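You operate a simulated robot arm through the tools that you are given. There is no shell and no other tool.

You run a simulated two-armed robot. Do the job below in one go: nothing can be reset, and whatever is moved stays where it is left.

Task
Plug the grinder in, lower both shields, run it till the green lamp lights and switch it off.
Fine: wait till the wheels stand.

Only the result counts: the job must be done as asked and must still hold three seconds after the hand-in. Knocking over, shifting, dropping, spilling or breaking anything else fails it.

Robot
Two 7-joint arms with fingered hands on one trunk that stands fixed in place. Base frame: the origin is at the foot of the trunk, x ahead of it, y to its left, z up. Lengths are in m, angles in rad, forces in N, time in s.
The left shoulder is at [0.06, 0.177, 0.975], the right one opposite. With the tool pointing down near the work surface each hand reaches from about 0.1 to 0.94 m from the base axis, measured 20 degrees to its own side. Payload 4 kg a hand.
Tool frame (each hand has its own): the origin (TCP) lies between the finger pads and is the grasp point; the fingertips stand 0.037 m ahead of it; z points along the fingers, y is the line along which they close. The gripper opens to 0.124 m; its body begins 0.043 m behind the TCP. The gripper is a hand of 3 fingers: y runs from the thumb to the fingers, the wrist lies at [-0.015, -0.108, -0.202] in the tool frame, and closing takes about 1.5 s.
Orientation is that of the tool frame in the base frame, as a unit quaternion [x, y, z, w]. With the fingers straight down and the wrist toward the robot, the tool's x, y and z point along [0, 1, 0], [1, 0, 0] and [0, 0, -1] of the base frame.

Tools
- The arms move only by the tool drive_tool. It takes "left_increments", "right_increments" or both (then of equal length, played together; a hand with none holds still); each is a list of rows, each a list of 6 numbers: the shift along the base's x, y, z in m, then the turn, a rotation vector about the base's x, y, z in rad. In form: [[x, y, z, ax, ay, az], ...]. A call has 1 to 20 rows; each row is the pose to reach, as a shift and turn from the pose commanded when the call began. "left_fingers" and "right_fingers" are, for a hand that has rows, the opening, from 0 (shut) to 1 (fully open), set as the call begins (left out, the last holds). Each row takes 0.2 s and may step no farther than 0.05 m and 0.15 rad from the row before; otherwise, or with a gripper value out of range, the whole call is refused. Where a pose cannot be reached the arm comes as near as it can. A force on the tool above 40 N (or 10 N above the force at the start of the call, whichever is more), or a blocked arm, ends the call early, and 0.2 s more pass. Each finger travels about 0.072 m/s and halts on what it meets, pressing with about 25 N; the grip force reading is that of the motor and also rises with nothing between the fingers. The clock runs only during rows and for 0.2 s after the last one: add rows that repeat a pose to give the fingers time. The reply holds the time, the measured pose of the TCP, the force on the tool along the base axes, the opening and the grip force, in the units named above and with some noise, with the torque about the TCP (base axes, N m) and any sound that the robot's microphone picked up.
- Cameras (640 x 400 px; columns grow to the right, rows downward): "scene" is now at [0.0413, -0.0603, 1.6374]; the picture's right is [-0.69, -0.72, 0.00], its down [-0.42, 0.41, -0.81] and it looks along [0.58, -0.56, -0.59] (base axes); focal length 291 px, centre (320, 200). "left" rides on the left gripper at [-0.064, -0.076, -0.137] in its tool frame; the picture's right is [-0.84, -0.26, 0.48], its down [0.48, -0.76, 0.43] and it looks along [0.25, 0.60, 0.76] (tool axes); focal length 256 px, centre (320, 200). "right" rides on the right gripper at [0.064, -0.076, -0.137] in its tool frame; the picture's right is [-0.84, 0.26, -0.48], its down [-0.48, -0.76, 0.43] and it looks along [-0.26, 0.60, 0.76] (tool axes); focal length 256 px, centre (320, 200). There is no depth. A picture from a camera that has moved, and an enlarged one, comes with that camera's place and axes in the base frame and with its lens. The place of the scene camera against the robot may be out by one fixed shift of up to 0.012 m in any direction.
- snapshot(camera): a new picture of that camera. The clock stands still meanwhile.
- lift_body(by): slides the trunk up (or, below 0, down) by that many m; the arms and the scene camera ride with it, the base frame stays. It gives what a move gives, with no picture.
- move_fingers(index, middle, thumb_bend, thumb_turn, hand): sets how far each is bent, from 0 (flat) to 1 (curled in); at 0.3 the hand is open as for a grip, at 0.7 the pads meet at the TCP. One left out holds its place. A second passes; each finger stops where it meets its share of the squeeze, and holds until it gets a number again. A gripper value or a shape takes the hand back. It gives what a move gives, with no picture; readings hold the bend of each and the force on the fingers (four entries, about 0 where the hand has none), thumb and palm. thumb_turn goes from beside the hand (0) to across from the fingers (1), as for a grip.
- hand_shape(shape, hand): the hand has 3 fingers and takes this shape, open, in about a second: jaw (thumb against the fingers, like two jaws); tri (thumb and two fingers); tip (a fingertip pinch); poke (one finger out to press); point (the index stretched); flat (the hand flat); cup (the hand cupped); fist (a fist). The gripper value then closes the fingers along that shape, each until it touches; the sizes above hold for jaw. It gives what a move gives, with no picture.
- pan_tilt(pan, tilt): turns the head with the scene camera to pan (to the left, within 1.501 rad either way) and tilt (down, from -0.506 to 1.204), counted from straight ahead of the robot. It gives what a move gives.
- close_up(camera, box): a new picture of the part [left, top, right, bottom] of that camera's present view, enlarged. The clock stands still meanwhile.
- hand_in(): hands the job in; it is judged then, once.

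Places have to be worked out from the pictures, the camera data and where the tool is seen. Open the grippers and draw the arms clear of the work before you hand the job in, unless the task says otherwise.

The tools are called as a command line: name --argument value ..., lists and objects as JSON in quotes. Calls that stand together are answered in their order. drive_tool: Moves the arms, as the interface text tells. Its arguments: {"type":"object","properties":{"left_increments":{"type":"array","items":{"type":"array","items":{"type":"number"}}},"left_fingers":{"type":"number"},"right_increments":{"type":"array","items":{"type":"array","items":{"type":"number"}}},"right_fingers":{"type":"number"}},"required":[]} The other tools are called the same way: lift_body (by) moves the trunk up or down; hand_shape (shape, hand) gives the hand a shape; move_fingers (index, middle, thumb_bend, thumb_turn, hand) moves the fingers one by one; pan_tilt (pan, tilt) turns the head that bears the scene camera; snapshot (camera) takes a picture; close_up (camera, box) takes an enlarged picture of a part of a camera's view; hand_in () hands the job in.

At the start:

```text
time: 0.0
left_tool_pos: [0.3538, -0.0662, 1.4424]
left_tcp_rot: [0.707, 0.707, 0.0, -0.001]
left_force: [0.4, -0.6, 0.1]
left_wrist_torque: [-0.01, -0.02, 0.02]
left_opening: 0.1238
left_grip_force: 0.1
left_shape: jaw
left_bend: [0.3, 0.3, 0.3, 0.98]
left_finger forces: [0.0, 0.0, 0.0, 0.0, 0.0, 0.0]
right_tool_pos: [0.2836, -0.4355, 1.4469]
right_tcp_rot: [0.707, 0.707, -0.001, 0.0]
right_force: [0.2, 0.2, 0.0]
right_wrist_torque: [0.04, 0.0, -0.01]
right_opening: 0.1235
right_grip_force: 0.0
right_shape: jaw
right_bend: [0.3, 0.3, 0.3, 0.98]
right_finger forces: [0.0, 0.0, 0.0, 0.1, 0.0, 0.0]
trunk travel left (down, up): [-0.5, 0.09]
head pan, tilt (commanded): [-0.764, 0.628]
```

scene: 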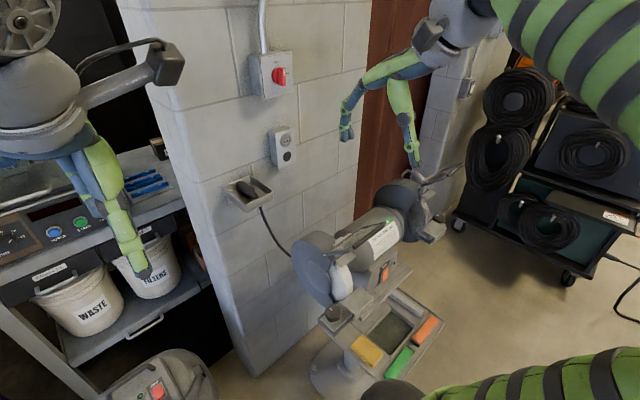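
right: 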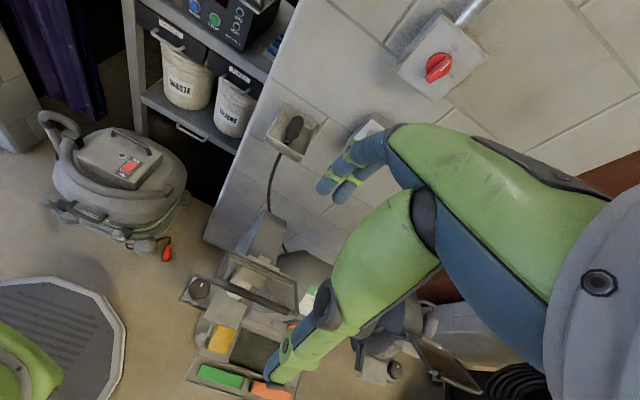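
left: 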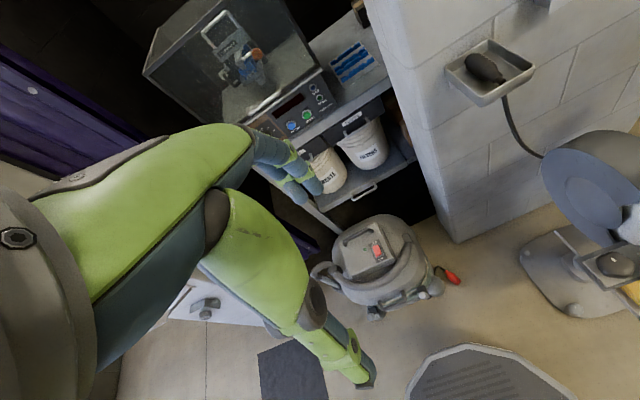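

I see a bench grinder on a pedestal, a plug lying in a small wall tray, a socket on the wall, and a red rotary isolator above it. I'll look closer at each of these before moving.

close_up --camera "scene" --box '[220, 40, 380, 240]'

close_up --camera "scene" --box '[280, 160, 480, 400]'

close_up --camera "right" --box '[180, 200, 500, 400]'

```text
2.00 times, centred on (300, 140) of scene
camera zoom: at [0.0413, -0.0603, 1.6374], right [-0.69, -0.72, 0.0], down [-0.42, 0.41, -0.81], along [0.58, -0.56, -0.59], focal length 582 px, centre (360, 320)
```

zoom: 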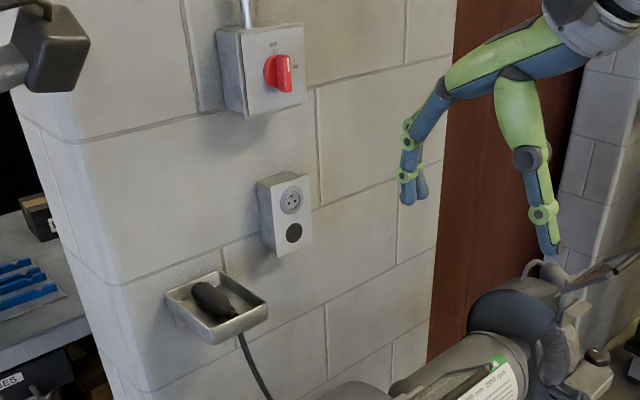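

```text
1.67 times, centred on (380, 280) of scene
camera zoom: at [0.0413, -0.0603, 1.6374], right [-0.69, -0.72, 0.0], down [-0.42, 0.41, -0.81], along [0.58, -0.56, -0.59], focal length 485 px, centre (220, 67)
```

zoom: 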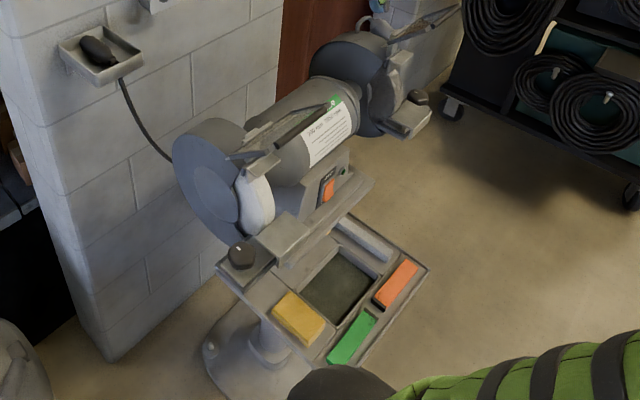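

```text
2.00 times, centred on (340, 300) of right
camera zoom: at [0.2083, -0.3735, 1.5832], right [0.26, -0.84, 0.48], down [-0.76, -0.48, -0.43], along [0.6, -0.26, -0.76], focal length 512 px, centre (280, 0)
```

zoom: 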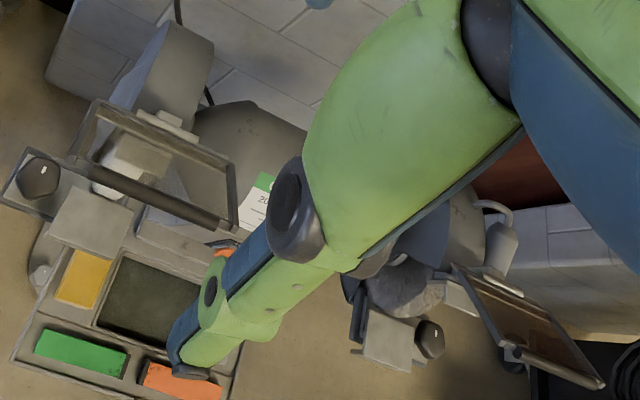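

The plug triangulates to roughly [0.715, -0.41, 1.135]. I'll zoom in on the isolator, socket, tray and the grinder's switch area.

close_up --camera "scene" --box '[240, 45, 304, 105]'

close_up --camera "scene" --box '[215, 115, 315, 215]'

close_up --camera "scene" --box '[290, 225, 400, 335]'

close_up --camera "scene" --box '[370, 160, 470, 260]'

close_up --camera "left" --box '[420, 20, 640, 300]'

```text
6.67 times, centred on (272, 75) of scene
camera zoom: at [0.0413, -0.0603, 1.6374], right [-0.69, -0.72, 0.0], down [-0.42, 0.41, -0.81], along [0.58, -0.56, -0.59], focal length 1941 px, centre (640, 1033)
```

zoom: 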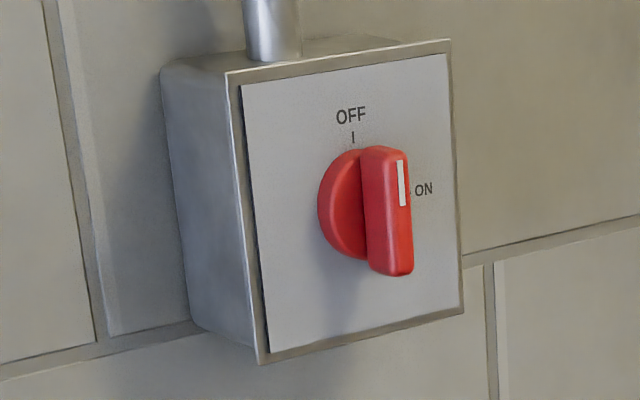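

```text
4.00 times, centred on (265, 165) of scene
camera zoom: at [0.0413, -0.0603, 1.6374], right [-0.69, -0.72, 0.0], down [-0.42, 0.41, -0.81], along [0.58, -0.56, -0.59], focal length 1165 px, centre (540, 340)
```

zoom: 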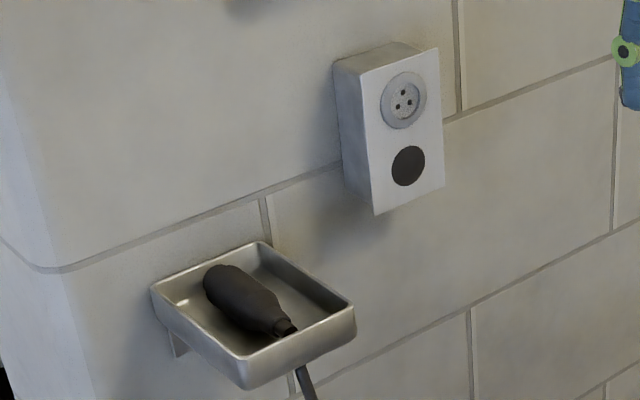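

```text
3.64 times, centred on (345, 280) of scene
camera zoom: at [0.0413, -0.0603, 1.6374], right [-0.69, -0.72, 0.0], down [-0.42, 0.41, -0.81], along [0.58, -0.56, -0.59], focal length 1059 px, centre (229, -91)
```

zoom: 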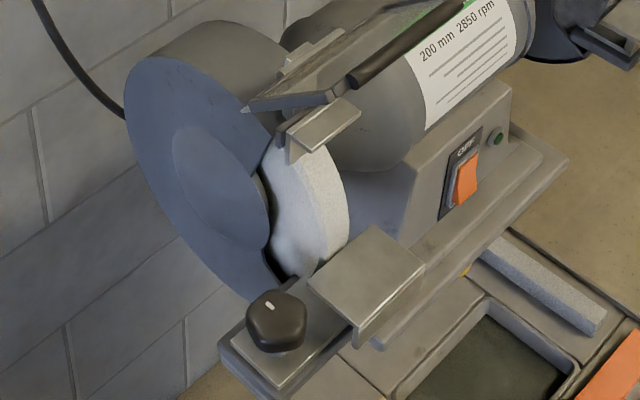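

```text
4.00 times, centred on (420, 210) of scene
camera zoom: at [0.0413, -0.0603, 1.6374], right [-0.69, -0.72, 0.0], down [-0.42, 0.41, -0.81], along [0.58, -0.56, -0.59], focal length 1165 px, centre (-80, 160)
```

zoom: 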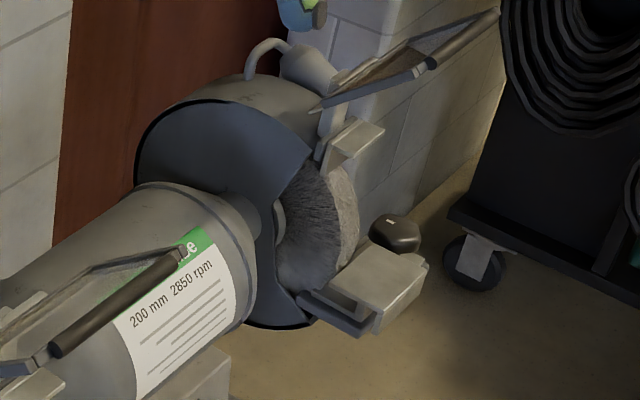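

```text
1.43 times, centred on (530, 160) of left
camera zoom: at [0.2786, -0.131, 1.5786], right [-0.26, -0.84, -0.48], down [-0.76, 0.48, -0.43], along [0.6, 0.25, -0.76], focal length 366 px, centre (20, 257)
```

zoom: 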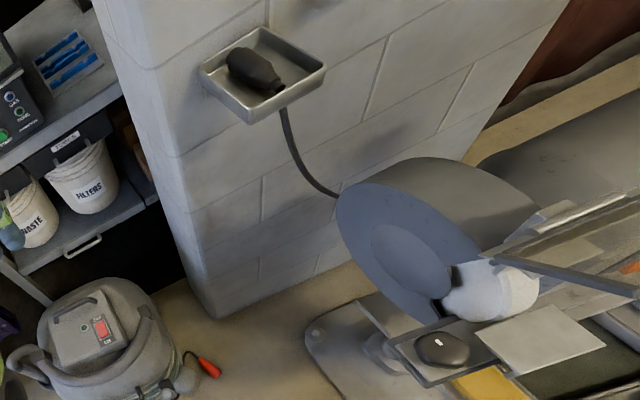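

The isolator on the wall appears to be at OFF (its white mark is at the top) and both eye shields are up. My estimates: grinder axis along y, rocker near [0.345, -0.643, 0.884], socket near [0.73, -0.57, 1.25]. I'll move the right hand forward, still high and clear, to view the tray, socket and grinder with its camera.

drive_tool --right_increments '[[0.05, 0, 0, 0, 0, 0], [0.1, 0, 0, 0, 0, 0], [0.15, 0, 0, 0, 0, 0]]'

snapshot --camera "right"

snapshot --camera "scene"

```text
time: 0.8
left_tool_pos: [0.3567, -0.0674, 1.4421]
left_tcp_rot: [0.707, 0.707, -0.001, -0.001]
left_force: [0.2, -0.8, 0.0]
left_wrist_torque: [0.01, 0.04, 0.0]
left_opening: 0.1236
left_grip_force: 0.1
left_shape: jaw
left_bend: [0.3, 0.3, 0.3, 0.98]
left_finger forces: [0.0, 0.1, 0.0, 0.1, 0.1, 0.0]
right_tool_pos: [0.4379, -0.4347, 1.4437]
right_tcp_rot: [0.708, 0.706, -0.001, 0.0]
right_force: [0.4, 0.7, -0.9]
right_wrist_torque: [-0.02, 0.05, -0.02]
right_opening: 0.1237
right_grip_force: 0.0
right_shape: jaw
right_bend: [0.3, 0.3, 0.3, 0.98]
right_finger forces: [0.0, 0.1, 0.0, 0.0, 0.1, 0.0]
trunk travel left (down, up): [-0.5, 0.09]
head pan, tilt (commanded): [-0.764, 0.628]
```

```text
taken
camera right: at [0.3627, -0.3721, 1.58], right [0.26, -0.84, 0.48], down [-0.76, -0.48, -0.43], along [0.6, -0.26, -0.76], focal length 256 px, centre (320, 200)
```

right: 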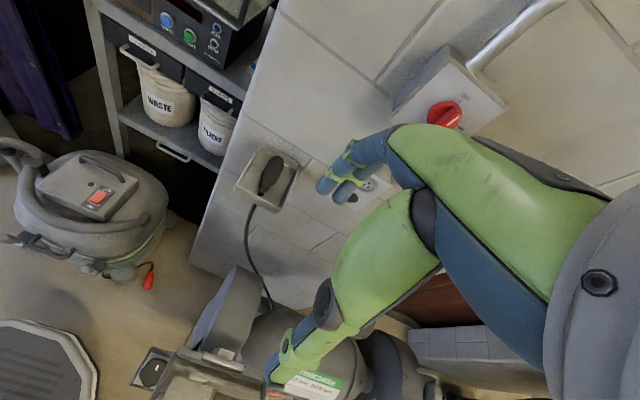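

```text
taken
camera scene: at [0.0432, -0.0607, 1.6373], right [-0.69, -0.72, 0.0], down [-0.42, 0.41, -0.81], along [0.58, -0.56, -0.59], focal length 291 px, centre (320, 200)
```

scene: 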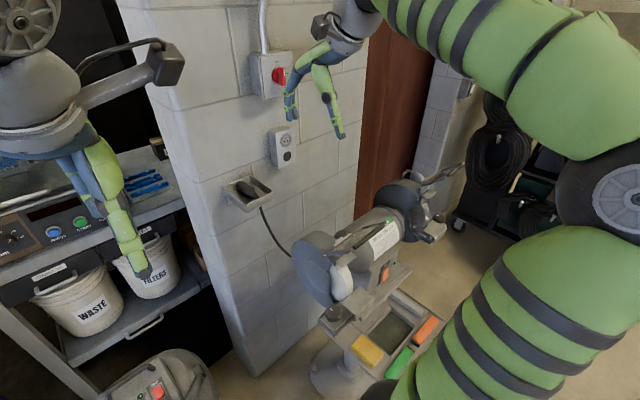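

The hand is forward with no contact. I'll take close-ups of the tray, plug and socket from this hand camera.

close_up --camera "right" --box '[220, 130, 320, 220]'

close_up --camera "right" --box '[310, 60, 520, 230]'

close_up --camera "scene" --box '[290, 170, 470, 350]'

```text
4.44 times, centred on (270, 175) of right
camera zoom: at [0.3627, -0.3721, 1.58], right [0.26, -0.84, 0.48], down [-0.76, -0.48, -0.43], along [0.6, -0.26, -0.76], focal length 1138 px, centre (542, 311)
```

zoom: 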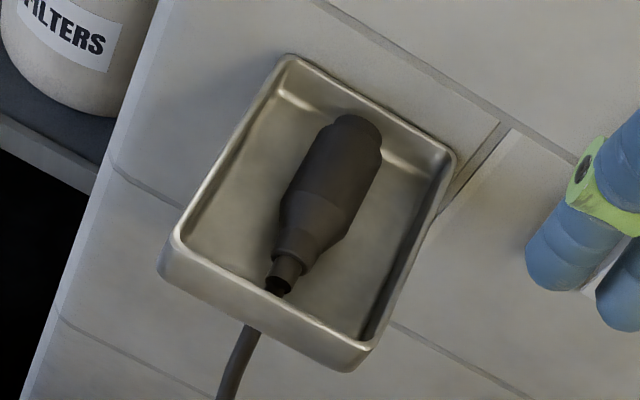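

```text
2.35 times, centred on (415, 145) of right
camera zoom: at [0.3627, -0.3721, 1.58], right [0.26, -0.84, 0.48], down [-0.76, -0.48, -0.43], along [0.6, -0.26, -0.76], focal length 602 px, centre (96, 329)
```

zoom: 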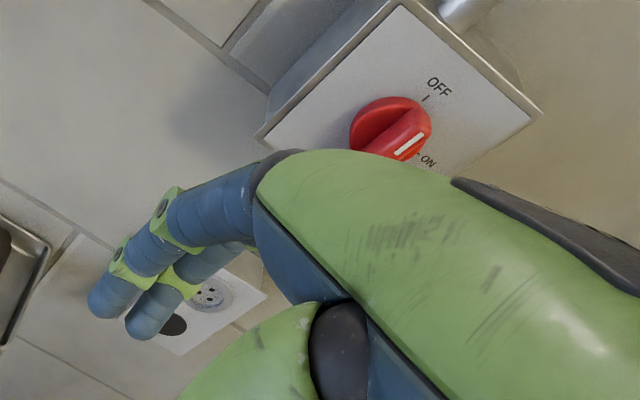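

```text
2.22 times, centred on (380, 260) of scene
camera zoom: at [0.0432, -0.0607, 1.6373], right [-0.69, -0.72, 0.0], down [-0.42, 0.41, -0.81], along [0.58, -0.56, -0.59], focal length 647 px, centre (187, 67)
```

zoom: 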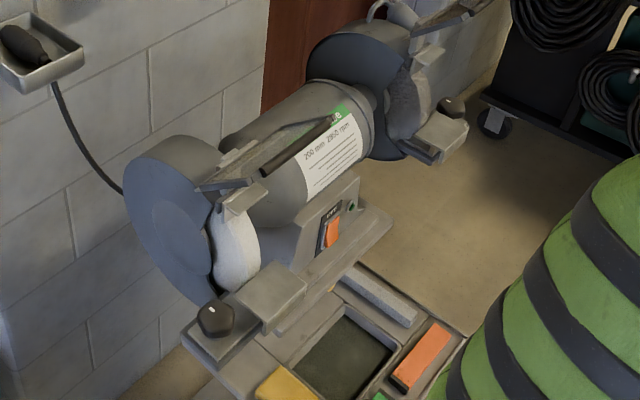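

The isolator's handle clearly points to OFF, and the plug lies along +x in the tray with the cord towards me. Its axis is at y≈-0.398 and its body spans x≈0.68–0.74. I'll turn the right hand -90° about z, so its jaws close along y, while it is still high and free.

drive_tool --right_increments '[[0, 0, 0, 0, 0, -0.15], [0, 0, 0, 0, 0, -0.3], [0, 0, 0, 0, 0, -0.45], [0, 0, 0, 0, 0, -0.6], [0, 0, 0, 0, 0, -0.75], [0, 0, 0, 0, 0, -0.9], [0, 0, 0, 0, 0, -1.05], [0, 0, 0, 0, 0, -1.2], [0, 0, 0, 0, 0, -1.35], [0, 0, 0, 0, 0, -1.5], [0, 0, 0, 0, 0, -1.5708]]'

```text
time: 3.2
left_tool_pos: [0.3546, -0.0671, 1.4416]
left_tcp_rot: [0.707, 0.707, 0.0, -0.001]
left_force: [-0.9, -0.1, -0.5]
left_wrist_torque: [0.0, 0.02, -0.01]
left_opening: 0.1237
left_grip_force: 0.1
left_shape: jaw
left_bend: [0.3, 0.3, 0.3, 0.98]
left_finger forces: [0.0, 0.0, 0.0, 0.0, 0.0, 0.0]
right_tool_pos: [0.4335, -0.4355, 1.4466]
right_tcp_rot: [1.0, -0.001, 0.0, 0.001]
right_force: [0.2, 0.0, -0.3]
right_wrist_torque: [-0.01, 0.03, 0.02]
right_opening: 0.1237
right_grip_force: 0.3
right_shape: jaw
right_bend: [0.3, 0.3, 0.3, 0.98]
right_finger forces: [0.1, 0.1, 0.0, 0.0, 0.0, 0.0]
trunk travel left (down, up): [-0.5, 0.09]
head pan, tilt (commanded): [-0.764, 0.628]
```

The hand has turned cleanly. Now I'll tilt it 30° so the fingers point forward and down, then take pictures.

drive_tool --right_increments '[[0, 0, 0, 0, -0.15, 0], [0, 0, 0, 0, -0.3, 0], [0, 0, 0, 0, -0.45, 0], [0, 0, 0, 0, -0.5236, 0]]'

snapshot --camera "right"

snapshot --camera "scene"

snapshot --camera "left"

```text
time: 4.2
left_tool_pos: [0.3543, -0.0673, 1.4423]
left_tcp_rot: [0.707, 0.707, 0.0, 0.0]
left_force: [0.7, 0.2, -0.6]
left_wrist_torque: [0.01, 0.04, 0.01]
left_opening: 0.1237
left_grip_force: 0.1
left_shape: jaw
left_bend: [0.3, 0.3, 0.3, 0.98]
left_finger forces: [0.2, 0.0, 0.0, 0.1, 0.1, 0.0]
right_tool_pos: [0.4346, -0.4363, 1.447]
right_tcp_rot: [0.966, 0.0, 0.26, -0.001]
right_force: [0.4, 0.6, 0.8]
right_wrist_torque: [-0.01, -0.04, 0.0]
right_opening: 0.1235
right_grip_force: 0.0
right_shape: jaw
right_bend: [0.3, 0.3, 0.3, 0.98]
right_finger forces: [0.0, 0.1, 0.1, 0.1, 0.0, 0.1]
trunk travel left (down, up): [-0.5, 0.09]
head pan, tilt (commanded): [-0.764, 0.628]
```

```text
taken
camera right: at [0.4216, -0.3622, 1.5966], right [-0.97, -0.26, 0.0], down [-0.2, 0.76, -0.62], along [0.16, -0.6, -0.79], focal length 256 px, centre (320, 200)
```

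right: 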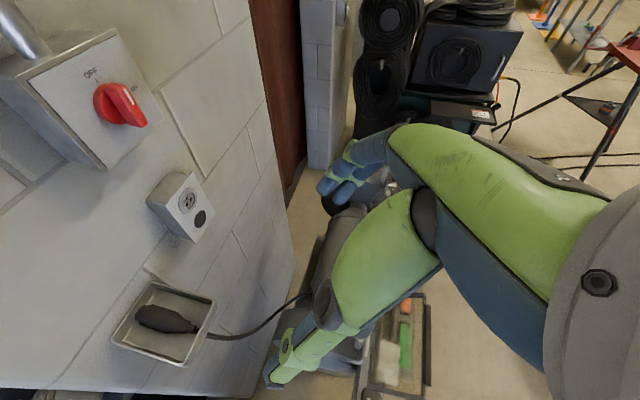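

```text
taken
camera scene: at [0.0413, -0.0602, 1.6374], right [-0.69, -0.72, 0.0], down [-0.42, 0.41, -0.81], along [0.58, -0.56, -0.59], focal length 291 px, centre (320, 200)
```

scene: 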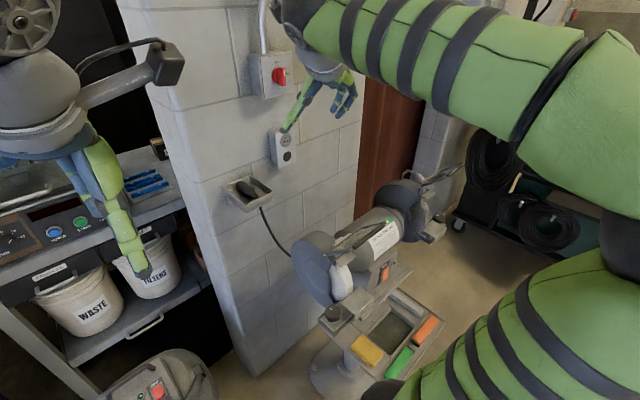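

```text
taken
camera left: at [0.2787, -0.1309, 1.5786], right [-0.26, -0.84, -0.48], down [-0.76, 0.48, -0.43], along [0.6, 0.25, -0.76], focal length 256 px, centre (320, 200)
```

left: 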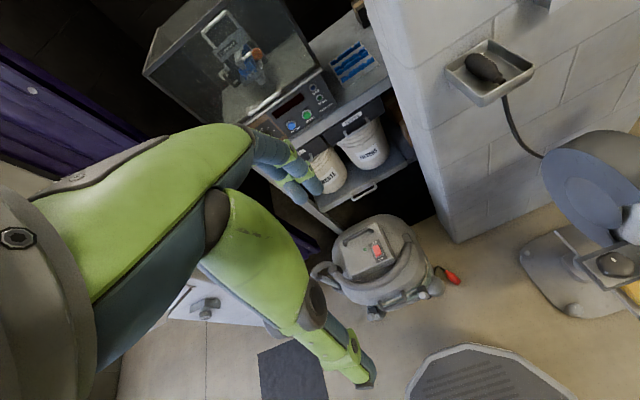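

Excellent view of isolator, socket and tray from this orientation. I'll zoom in on each.

close_up --camera "right" --box '[60, 50, 160, 150]'

close_up --camera "right" --box '[140, 160, 220, 250]'

close_up --camera "right" --box '[100, 270, 230, 380]'

```text
4.00 times, centred on (110, 100) of right
camera zoom: at [0.4216, -0.3622, 1.5966], right [-0.97, -0.26, 0.0], down [-0.2, 0.76, -0.62], along [0.16, -0.6, -0.79], focal length 1024 px, centre (1160, 600)
```

zoom: 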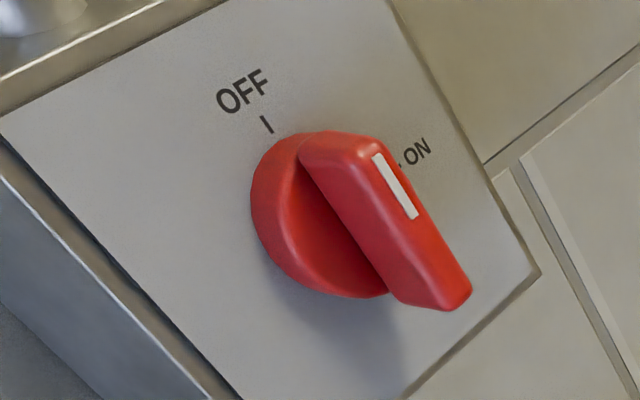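

```text
4.44 times, centred on (180, 205) of right
camera zoom: at [0.4216, -0.3622, 1.5966], right [-0.97, -0.26, 0.0], down [-0.2, 0.76, -0.62], along [0.16, -0.6, -0.79], focal length 1138 px, centre (942, 178)
```

zoom: 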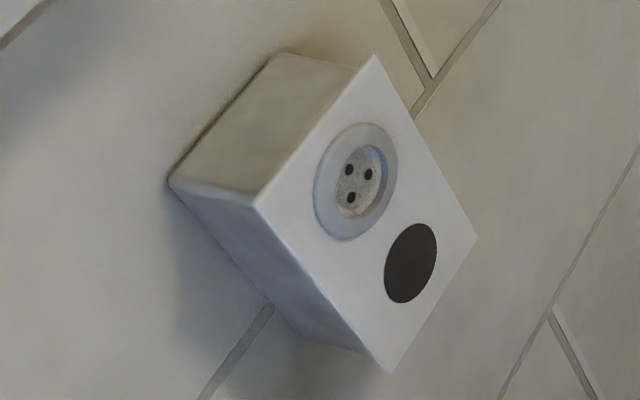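

```text
3.64 times, centred on (165, 325) of right
camera zoom: at [0.4216, -0.3622, 1.5966], right [-0.97, -0.26, 0.0], down [-0.2, 0.76, -0.62], along [0.16, -0.6, -0.79], focal length 931 px, centre (884, -254)
```

zoom: 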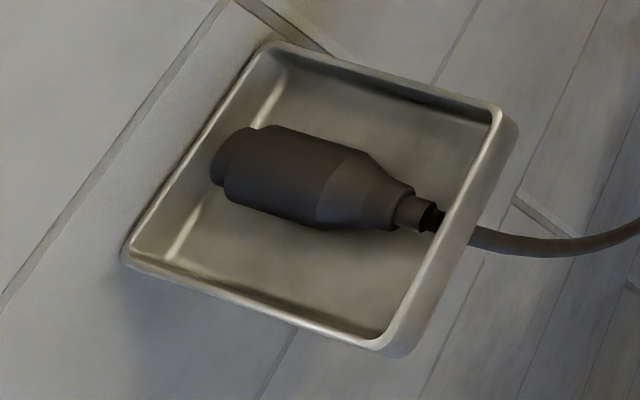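

The socket is a recessed round one with one hole on top and two below, and the plug has a narrower nose. I'll bring the open hand closer, above and behind the tray, to get the plug height accurately before any grasp.

drive_tool --right_increments '[[0.0275, 0.0063, -0.0295, 0, 0, 0], [0.055, 0.0127, -0.059, 0, 0, 0], [0.0825, 0.019, -0.0885, 0, 0, 0], [0.11, 0.0253, -0.118, 0, 0, 0], [0.1375, 0.0317, -0.1475, 0, 0, 0], [0.165, 0.038, -0.177, 0, 0, 0]]'

snapshot --camera "right"

snapshot --camera "scene"

snapshot --camera "left"

```text
time: 5.6
left_tool_pos: [0.3553, -0.0671, 1.4422]
left_tcp_rot: [0.707, 0.707, 0.0, 0.0]
left_force: [-0.3, 0.2, 1.1]
left_wrist_torque: [-0.02, -0.02, 0.0]
left_opening: 0.1239
left_grip_force: 0.0
left_shape: jaw
left_bend: [0.3, 0.3, 0.3, 0.98]
left_finger forces: [0.0, 0.0, 0.1, 0.1, 0.1, 0.0]
right_tool_pos: [0.604, -0.398, 1.2691]
right_tcp_rot: [0.966, -0.001, 0.259, 0.001]
right_force: [-0.4, -0.7, -0.5]
right_wrist_torque: [-0.02, 0.01, 0.03]
right_opening: 0.1236
right_grip_force: 0.1
right_shape: jaw
right_bend: [0.3, 0.3, 0.3, 0.98]
right_finger forces: [0.0, 0.0, 0.1, 0.1, 0.0, 0.0]
trunk travel left (down, up): [-0.5, 0.09]
head pan, tilt (commanded): [-0.764, 0.628]
```

```text
taken
camera right: at [0.591, -0.3226, 1.4174], right [-0.97, -0.26, 0.0], down [-0.2, 0.76, -0.62], along [0.16, -0.6, -0.79], focal length 256 px, centre (320, 200)
```

right: 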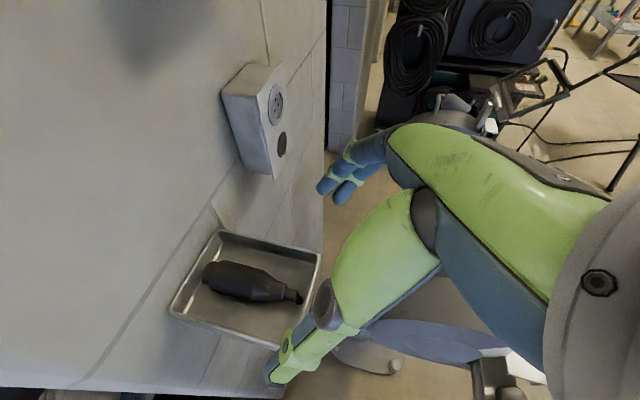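

```text
taken
camera scene: at [0.0426, -0.0604, 1.6374], right [-0.69, -0.72, 0.0], down [-0.42, 0.41, -0.81], along [0.58, -0.56, -0.59], focal length 291 px, centre (320, 200)
```

scene: 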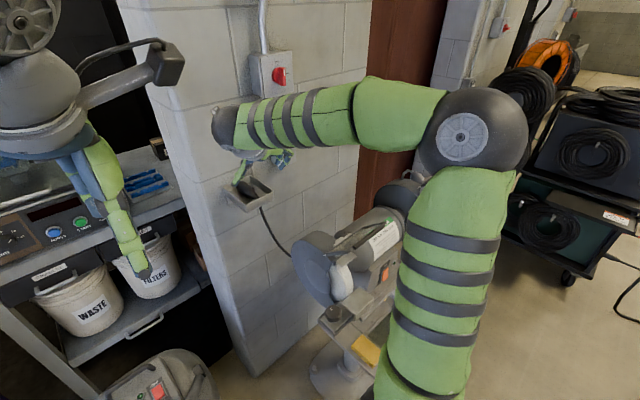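

```text
taken
camera left: at [0.28, -0.1312, 1.5783], right [-0.26, -0.84, -0.48], down [-0.76, 0.48, -0.43], along [0.6, 0.26, -0.76], focal length 256 px, centre (320, 200)
```

left: 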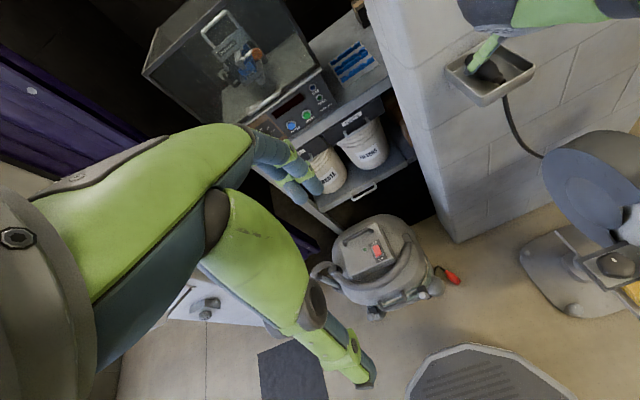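

The plug now triangulates to z≈1.156 with the rim at z≈1.18. I'll zoom for precise pixel positions.

close_up --camera "right" --box '[160, 220, 340, 350]'

close_up --camera "right" --box '[210, 50, 310, 190]'

close_up --camera "left" --box '[430, 20, 560, 120]'

```text
3.08 times, centred on (250, 285) of right
camera zoom: at [0.591, -0.3226, 1.4174], right [-0.97, -0.26, 0.0], down [-0.2, 0.76, -0.62], along [0.16, -0.6, -0.79], focal length 788 px, centre (535, -62)
```

zoom: 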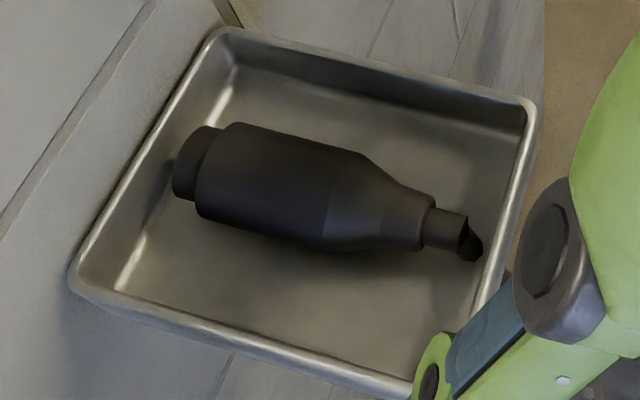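

```text
2.86 times, centred on (260, 120) of right
camera zoom: at [0.591, -0.3226, 1.4174], right [-0.97, -0.26, 0.0], down [-0.2, 0.76, -0.62], along [0.16, -0.6, -0.79], focal length 731 px, centre (491, 429)
```

zoom: 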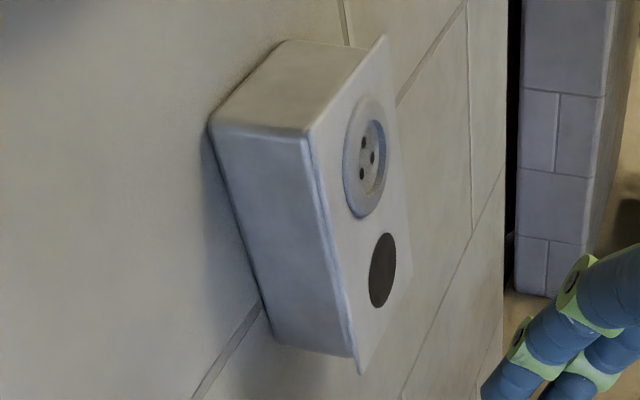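

```text
4.00 times, centred on (495, 70) of left
camera zoom: at [0.28, -0.1312, 1.5783], right [-0.26, -0.84, -0.48], down [-0.76, 0.48, -0.43], along [0.6, 0.26, -0.76], focal length 1024 px, centre (-380, 720)
```

zoom: 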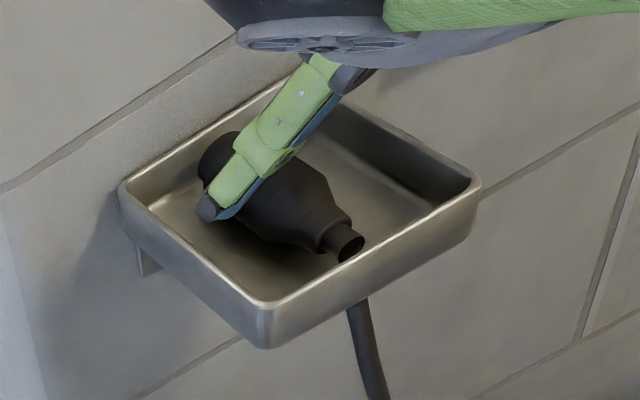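

Refined: plug axis at y≈-0.3955, z≈1.157, body x 0.68–0.7225, nose tip x≈0.736. The tray rim is at z≈1.18 with inner width about 0.085, so I need a narrow pre-grasp. I'll pre-close the right hand in place and look at its shape.

drive_tool --right_increments '[[0, 0, 0, 0, 0, 0], [0, 0, 0, 0, 0, 0], [0, 0, 0, 0, 0, 0], [0, 0, 0, 0, 0, 0]]' --right_fingers 0.42

snapshot --camera "right"

close_up --camera "left" --box '[430, 20, 560, 120]'

close_up --camera "scene" --box '[200, 80, 320, 220]'

```text
time: 6.6
left_tool_pos: [0.3536, -0.0661, 1.4414]
left_tcp_rot: [0.707, 0.707, 0.0, 0.0]
left_force: [-0.6, -0.2, 0.1]
left_wrist_torque: [0.01, -0.02, -0.01]
left_opening: 0.1237
left_grip_force: 0.1
left_shape: jaw
left_bend: [0.3, 0.3, 0.3, 0.98]
left_finger forces: [0.1, 0.1, 0.0, 0.1, 0.0, 0.0]
right_tool_pos: [0.6025, -0.3974, 1.2674]
right_tcp_rot: [0.966, 0.001, 0.258, 0.0]
right_force: [-0.3, -0.4, 0.1]
right_wrist_torque: [0.0, -0.03, -0.01]
right_opening: 0.0524
right_grip_force: 0.1
right_shape: jaw
right_bend: [0.46, 0.49, 0.58, 1.0]
right_finger forces: [0.0, 0.1, 0.1, 0.1, 0.0, 0.1]
trunk travel left (down, up): [-0.5, 0.09]
head pan, tilt (commanded): [-0.764, 0.628]
```

```text
taken
camera right: at [0.5896, -0.3224, 1.4182], right [-0.97, -0.26, 0.0], down [-0.2, 0.76, -0.62], along [0.16, -0.6, -0.79], focal length 256 px, centre (320, 200)
```

right: 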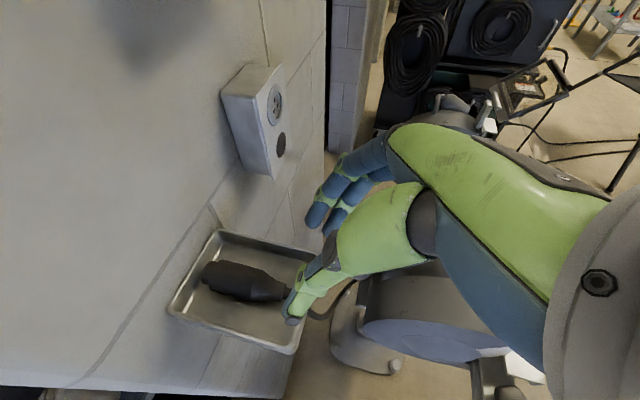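

```text
4.00 times, centred on (495, 70) of left
camera zoom: at [0.2786, -0.131, 1.5786], right [-0.26, -0.84, -0.48], down [-0.76, 0.48, -0.43], along [0.6, 0.25, -0.76], focal length 1024 px, centre (-380, 720)
```

zoom: 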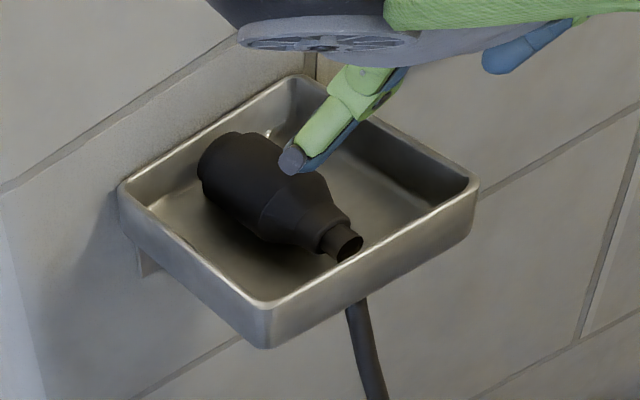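

```text
2.86 times, centred on (260, 150) of scene
camera zoom: at [0.0413, -0.0602, 1.6374], right [-0.69, -0.72, 0.0], down [-0.42, 0.41, -0.81], along [0.58, -0.56, -0.59], focal length 832 px, centre (491, 343)
```

zoom: 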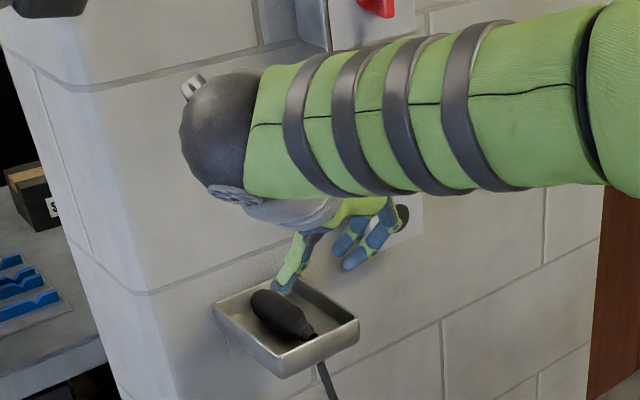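

At 0.42 the opening reads 0.052. I'll narrow slightly and move to just above the rim over the plug body (TCP ≈[0.689, -0.3955, 1.215]) to check alignment before descending.

drive_tool --right_increments '[[0.022, 0.0005, -0.013, 0, 0, 0], [0.044, 0.001, -0.026, 0, 0, 0], [0.066, 0.0015, -0.04, 0, 0, 0], [0.087, 0.002, -0.053, 0, 0, 0]]' --right_fingers 0.38

snapshot --camera "right"

close_up --camera "right" --box '[240, 160, 400, 360]'

close_up --camera "left" --box '[430, 20, 560, 120]'

close_up --camera "scene" --box '[210, 130, 310, 220]'

```text
time: 7.6
left_tool_pos: [0.3542, -0.0674, 1.4423]
left_tcp_rot: [0.707, 0.707, 0.0, 0.0]
left_force: [0.0, -0.7, 0.4]
left_wrist_torque: [-0.02, 0.05, 0.0]
left_opening: 0.1234
left_grip_force: 0.1
left_shape: jaw
left_bend: [0.3, 0.3, 0.3, 0.98]
left_finger forces: [0.0, 0.0, 0.0, 0.0, 0.0, 0.0]
right_tool_pos: [0.6888, -0.3939, 1.2169]
right_tcp_rot: [0.966, 0.0, 0.259, 0.0]
right_force: [0.0, -0.1, -0.1]
right_wrist_torque: [-0.01, -0.01, 0.0]
right_opening: 0.0473
right_grip_force: 0.1
right_shape: jaw
right_bend: [0.47, 0.51, 0.59, 1.0]
right_finger forces: [0.0, 0.1, 0.1, 0.1, 0.0, 0.1]
trunk travel left (down, up): [-0.5, 0.09]
head pan, tilt (commanded): [-0.764, 0.628]
```

```text
taken
camera right: at [0.6762, -0.3197, 1.3672], right [-0.97, -0.26, 0.0], down [-0.2, 0.76, -0.62], along [0.16, -0.6, -0.79], focal length 256 px, centre (320, 200)
```

right: 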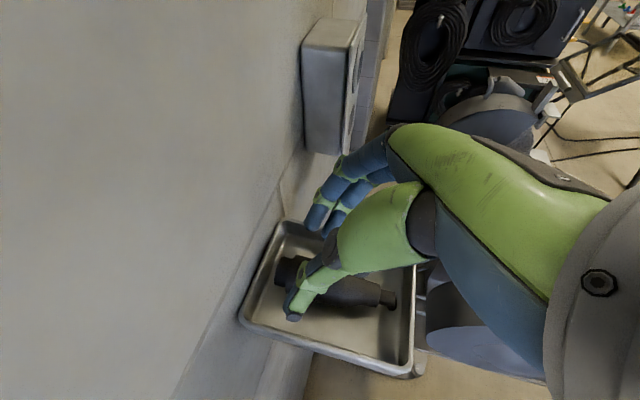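

```text
2.00 times, centred on (320, 260) of right
camera zoom: at [0.6762, -0.3197, 1.3672], right [-0.97, -0.26, 0.0], down [-0.2, 0.76, -0.62], along [0.16, -0.6, -0.79], focal length 512 px, centre (320, 80)
```

zoom: 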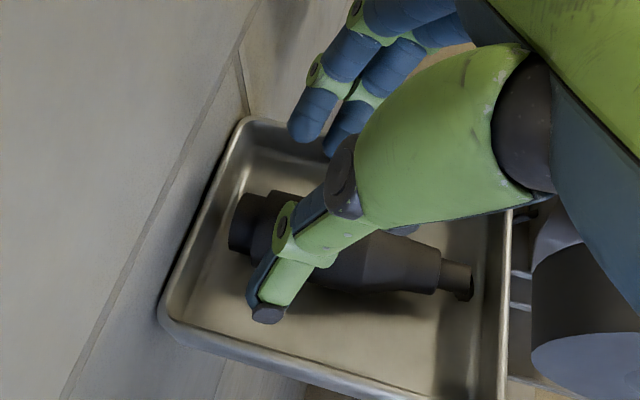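

```text
4.00 times, centred on (495, 70) of left
camera zoom: at [0.2794, -0.1308, 1.5785], right [-0.26, -0.84, -0.48], down [-0.76, 0.48, -0.43], along [0.6, 0.25, -0.76], focal length 1024 px, centre (-380, 720)
```

zoom: 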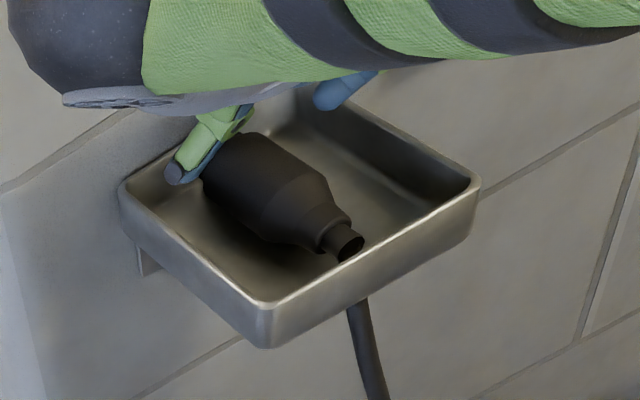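

```text
4.44 times, centred on (260, 175) of scene
camera zoom: at [0.042, -0.0601, 1.6374], right [-0.69, -0.72, 0.0], down [-0.42, 0.41, -0.81], along [0.58, -0.56, -0.59], focal length 1294 px, centre (587, 311)
```

zoom: 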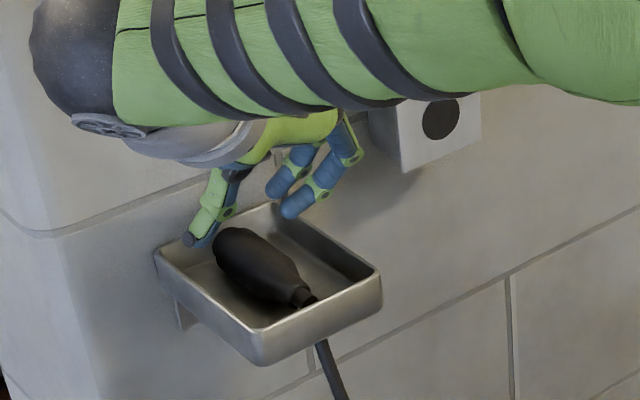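

The jaw's midpoint sits about 5 mm to the thumb side of the TCP, so I'll shift 5 mm toward -y. I'll narrow to about 0.044, descend partway to z≈1.19, and check again.

drive_tool --right_increments '[[0, -0.0055, 0, 0, 0, 0], [0, -0.0055, 0, 0, 0, 0], [0, -0.0055, -0.012, 0, 0, 0], [0, -0.0055, -0.025, 0, 0, 0]]' --right_fingers 0.355

close_up --camera "right" --box '[240, 160, 400, 360]'

close_up --camera "left" --box '[440, 30, 540, 110]'

close_up --camera "scene" --box '[210, 140, 300, 220]'

```text
time: 8.6
left_tool_pos: [0.352, -0.0668, 1.4435]
left_tcp_rot: [0.708, 0.707, -0.001, 0.001]
left_force: [0.6, 0.0, 0.0]
left_wrist_torque: [0.02, 0.0, -0.02]
left_opening: 0.1234
left_grip_force: 0.1
left_shape: jaw
left_bend: [0.3, 0.3, 0.3, 0.98]
left_finger forces: [0.0, 0.1, 0.1, 0.1, 0.1, 0.0]
right_tool_pos: [0.6867, -0.3998, 1.1943]
right_tcp_rot: [0.965, 0.001, 0.262, 0.0]
right_force: [0.4, 1.3, 9.9]
right_wrist_torque: [-0.4, -0.08, 0.0]
right_opening: 0.0442
right_grip_force: 0.1
right_shape: jaw
right_bend: [0.49, 0.53, 0.6, 1.0]
right_finger forces: [0.1, 10.1, 0.0, 0.0, 0.0, 0.0]
trunk travel left (down, up): [-0.5, 0.09]
head pan, tilt (commanded): [-0.764, 0.628]
```

```text
2.00 times, centred on (320, 260) of right
camera zoom: at [0.6735, -0.3249, 1.344], right [-0.97, -0.26, -0.01], down [-0.2, 0.76, -0.62], along [0.16, -0.6, -0.78], focal length 512 px, centre (320, 80)
```

zoom: 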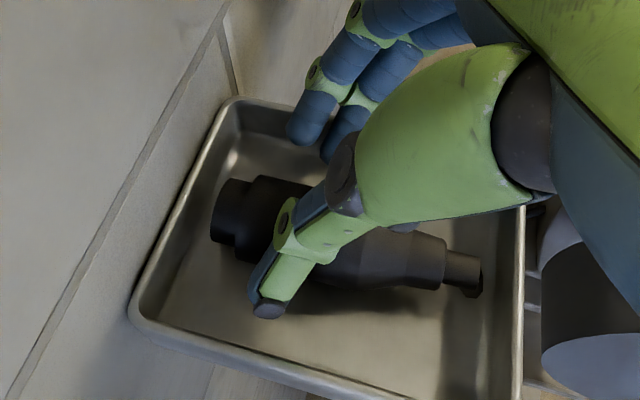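

```text
5.00 times, centred on (490, 70) of left
camera zoom: at [0.2777, -0.1299, 1.5792], right [-0.26, -0.84, -0.48], down [-0.76, 0.48, -0.44], along [0.6, 0.25, -0.76], focal length 1280 px, centre (-530, 850)
```

zoom: 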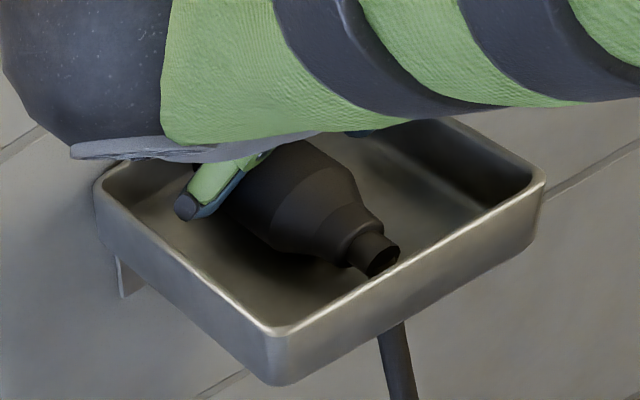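

```text
5.00 times, centred on (255, 180) of scene
camera zoom: at [0.0404, -0.0591, 1.6378], right [-0.69, -0.72, 0.0], down [-0.42, 0.41, -0.81], along [0.58, -0.56, -0.59], focal length 1456 px, centre (645, 300)
```

zoom: 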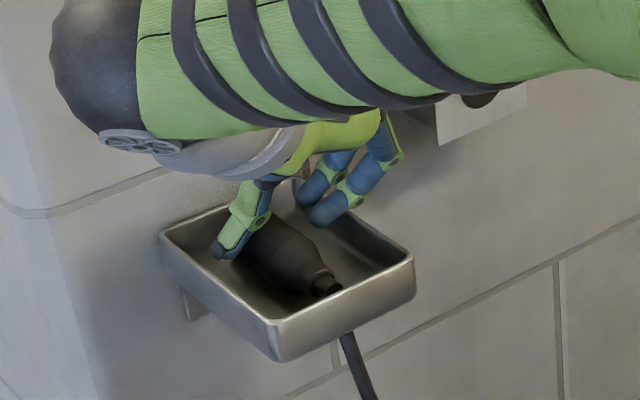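

The middle finger's outer knuckle touched the tray's far rim: 10 N at about y -0.04 from the TCP, with no shift seen. The fingers bulge outward when curled, so I'll back up and look at the "tip" shape, which may have a slimmer profile.

drive_tool --right_increments '[[0, 0, 0.03, 0, 0, 0], [-0.02, 0, 0.06, 0, 0, 0], [-0.05, 0, 0.09, 0, 0, 0]]'

hand_shape --shape "tip" --hand "right"

snapshot --camera "right"

close_up --camera "scene" --box '[200, 90, 320, 220]'

```text
time: 9.4
left_tool_pos: [0.3518, -0.066, 1.4439]
left_tcp_rot: [0.707, 0.707, 0.001, 0.001]
left_force: [0.7, 1.3, 0.8]
left_wrist_torque: [-0.02, -0.04, -0.01]
left_opening: 0.1237
left_grip_force: 0.1
left_shape: jaw
left_bend: [0.3, 0.3, 0.3, 0.98]
left_finger forces: [0.0, 0.0, 0.0, 0.0, 0.1, 0.0]
right_tool_pos: [0.6325, -0.4017, 1.2823]
right_tcp_rot: [0.966, 0.0, 0.259, 0.0]
right_force: [0.3, 0.2, 0.3]
right_wrist_torque: [-0.03, 0.02, -0.02]
right_opening: 0.0442
right_grip_force: 0.1
right_shape: jaw
right_bend: [0.49, 0.52, 0.6, 1.0]
right_finger forces: [0.0, 0.1, 0.0, 0.0, 0.0, 0.1]
trunk travel left (down, up): [-0.5, 0.09]
head pan, tilt (commanded): [-0.764, 0.628]
```

```text
time: 10.3
left_tool_pos: [0.3536, -0.0677, 1.4428]
left_tcp_rot: [0.707, 0.707, 0.0, 0.0]
left_force: [0.9, 0.1, 0.0]
left_wrist_torque: [0.0, 0.01, 0.0]
left_opening: 0.1238
left_grip_force: 0.0
left_shape: jaw
left_bend: [0.3, 0.3, 0.3, 0.98]
left_finger forces: [0.0, 0.1, 0.1, 0.0, 0.0, 0.0]
right_tool_pos: [0.6351, -0.4004, 1.2805]
right_tcp_rot: [0.966, 0.0, 0.259, 0.001]
right_force: [0.3, -0.7, -0.8]
right_wrist_torque: [-0.02, -0.03, 0.02]
right_opening: 0.1238
right_grip_force: 0.1
right_shape: tip
right_bend: [0.31, 0.98, 0.3, 0.98]
right_finger forces: [0.0, 0.1, 0.0, 0.1, 0.0, 0.0]
trunk travel left (down, up): [-0.5, 0.09]
head pan, tilt (commanded): [-0.764, 0.628]
```

```text
taken
camera right: at [0.6218, -0.3268, 1.4311], right [-0.97, -0.26, 0.0], down [-0.2, 0.76, -0.62], along [0.16, -0.6, -0.79], focal length 256 px, centre (320, 200)
```

right: 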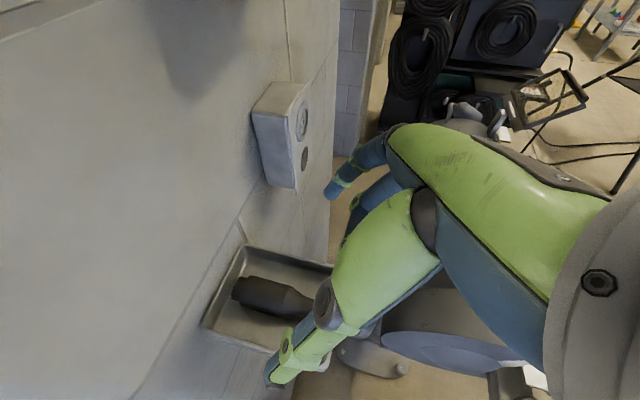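

```text
3.08 times, centred on (260, 155) of scene
camera zoom: at [0.0414, -0.0602, 1.6374], right [-0.69, -0.72, 0.0], down [-0.42, 0.41, -0.81], along [0.58, -0.56, -0.59], focal length 896 px, centre (505, 338)
```

zoom: 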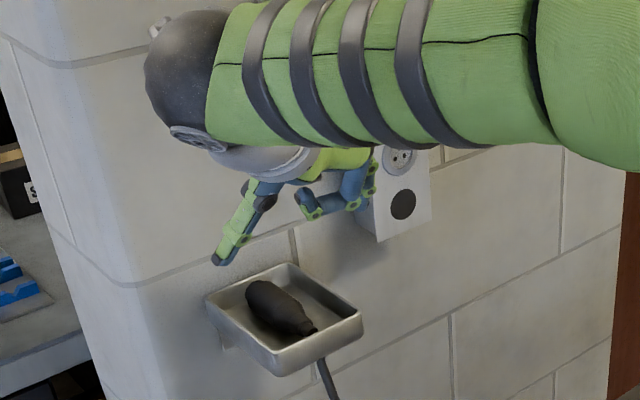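

The "tip" shape has the same finger profile, so it doesn't help. I'll instead set straighter fingers (0.40) with a more bent thumb (0.63) and see where the tips lie.

hand_shape --shape "jaw" --hand "right"

move_fingers --hand "right" --index 0.4 --middle 0.4 --thumb_bend 0.63 --thumb_turn 1.0

snapshot --camera "right"

close_up --camera "scene" --box '[200, 90, 320, 220]'

close_up --camera "left" --box '[430, 0, 570, 110]'

```text
time: 11.2
left_tool_pos: [0.3541, -0.0664, 1.4425]
left_tcp_rot: [0.707, 0.707, 0.0, 0.0]
left_force: [0.1, 0.1, -0.4]
left_wrist_torque: [-0.01, 0.02, -0.01]
left_opening: 0.1239
left_grip_force: 0.0
left_shape: jaw
left_bend: [0.3, 0.3, 0.3, 0.98]
left_finger forces: [0.0, 0.1, 0.0, 0.1, 0.0, 0.0]
right_tool_pos: [0.6352, -0.4007, 1.2815]
right_tcp_rot: [0.966, 0.0, 0.259, 0.0]
right_force: [0.6, -0.8, -0.5]
right_wrist_torque: [-0.02, 0.02, -0.04]
right_opening: 0.1236
right_grip_force: 0.1
right_shape: jaw
right_bend: [0.3, 0.3, 0.3, 0.98]
right_finger forces: [0.0, 0.0, 0.0, 0.1, 0.0, 0.1]
trunk travel left (down, up): [-0.5, 0.09]
head pan, tilt (commanded): [-0.764, 0.628]
```

```text
time: 12.2
left_tool_pos: [0.3535, -0.0659, 1.4417]
left_tcp_rot: [0.707, 0.707, -0.001, 0.0]
left_force: [-0.4, 0.2, 0.1]
left_wrist_torque: [0.01, 0.01, 0.01]
left_opening: 0.1235
left_grip_force: 0.1
left_shape: jaw
left_bend: [0.3, 0.3, 0.3, 0.98]
left_finger forces: [0.1, 0.0, 0.1, 0.0, 0.0, 0.0]
right_tool_pos: [0.634, -0.4014, 1.2811]
right_tcp_rot: [0.966, 0.0, 0.258, 0.0]
right_force: [-0.8, -0.7, -0.1]
right_wrist_torque: [-0.01, 0.01, 0.0]
right_opening: 0.0579
right_grip_force: 0.0
right_shape: fingers
right_bend: [0.4, 0.4, 0.63, 1.0]
right_finger forces: [0.0, 0.0, 0.0, 0.1, 0.0, 0.0]
trunk travel left (down, up): [-0.5, 0.09]
head pan, tilt (commanded): [-0.764, 0.628]
```

```text
taken
camera right: at [0.6215, -0.3268, 1.4314], right [-0.97, -0.26, 0.0], down [-0.2, 0.76, -0.62], along [0.16, -0.6, -0.79], focal length 256 px, centre (320, 200)
```

right: 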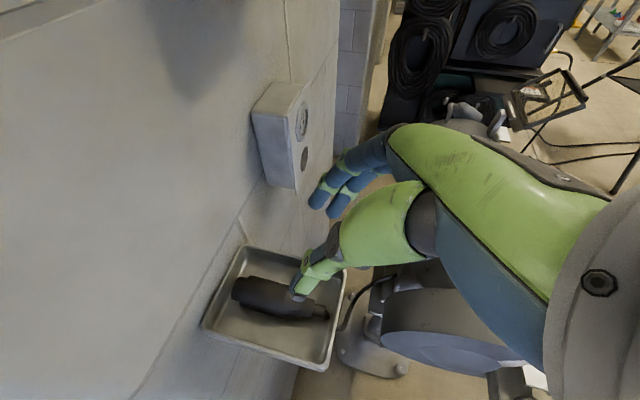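

```text
3.08 times, centred on (260, 155) of scene
camera zoom: at [0.0414, -0.0602, 1.6374], right [-0.69, -0.72, 0.0], down [-0.42, 0.41, -0.81], along [0.58, -0.56, -0.59], focal length 896 px, centre (505, 338)
```

zoom: 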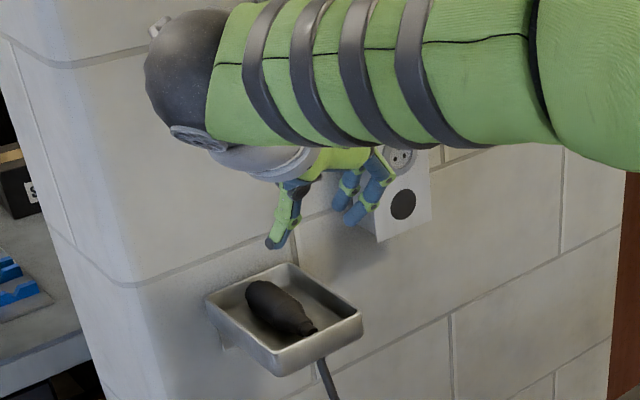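

```text
3.64 times, centred on (500, 55) of left
camera zoom: at [0.2787, -0.131, 1.5786], right [-0.26, -0.84, -0.48], down [-0.76, 0.48, -0.43], along [0.6, 0.25, -0.76], focal length 931 px, centre (-334, 727)
```

zoom: 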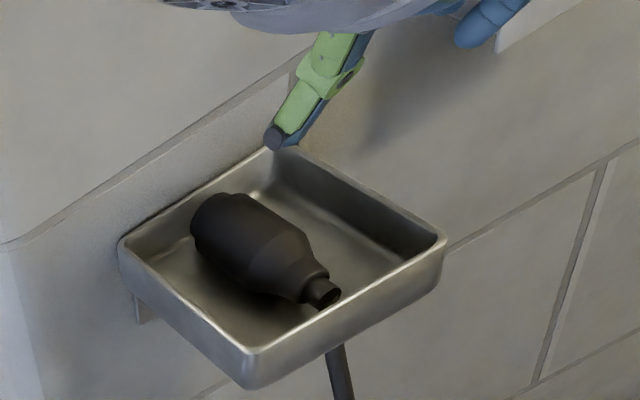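

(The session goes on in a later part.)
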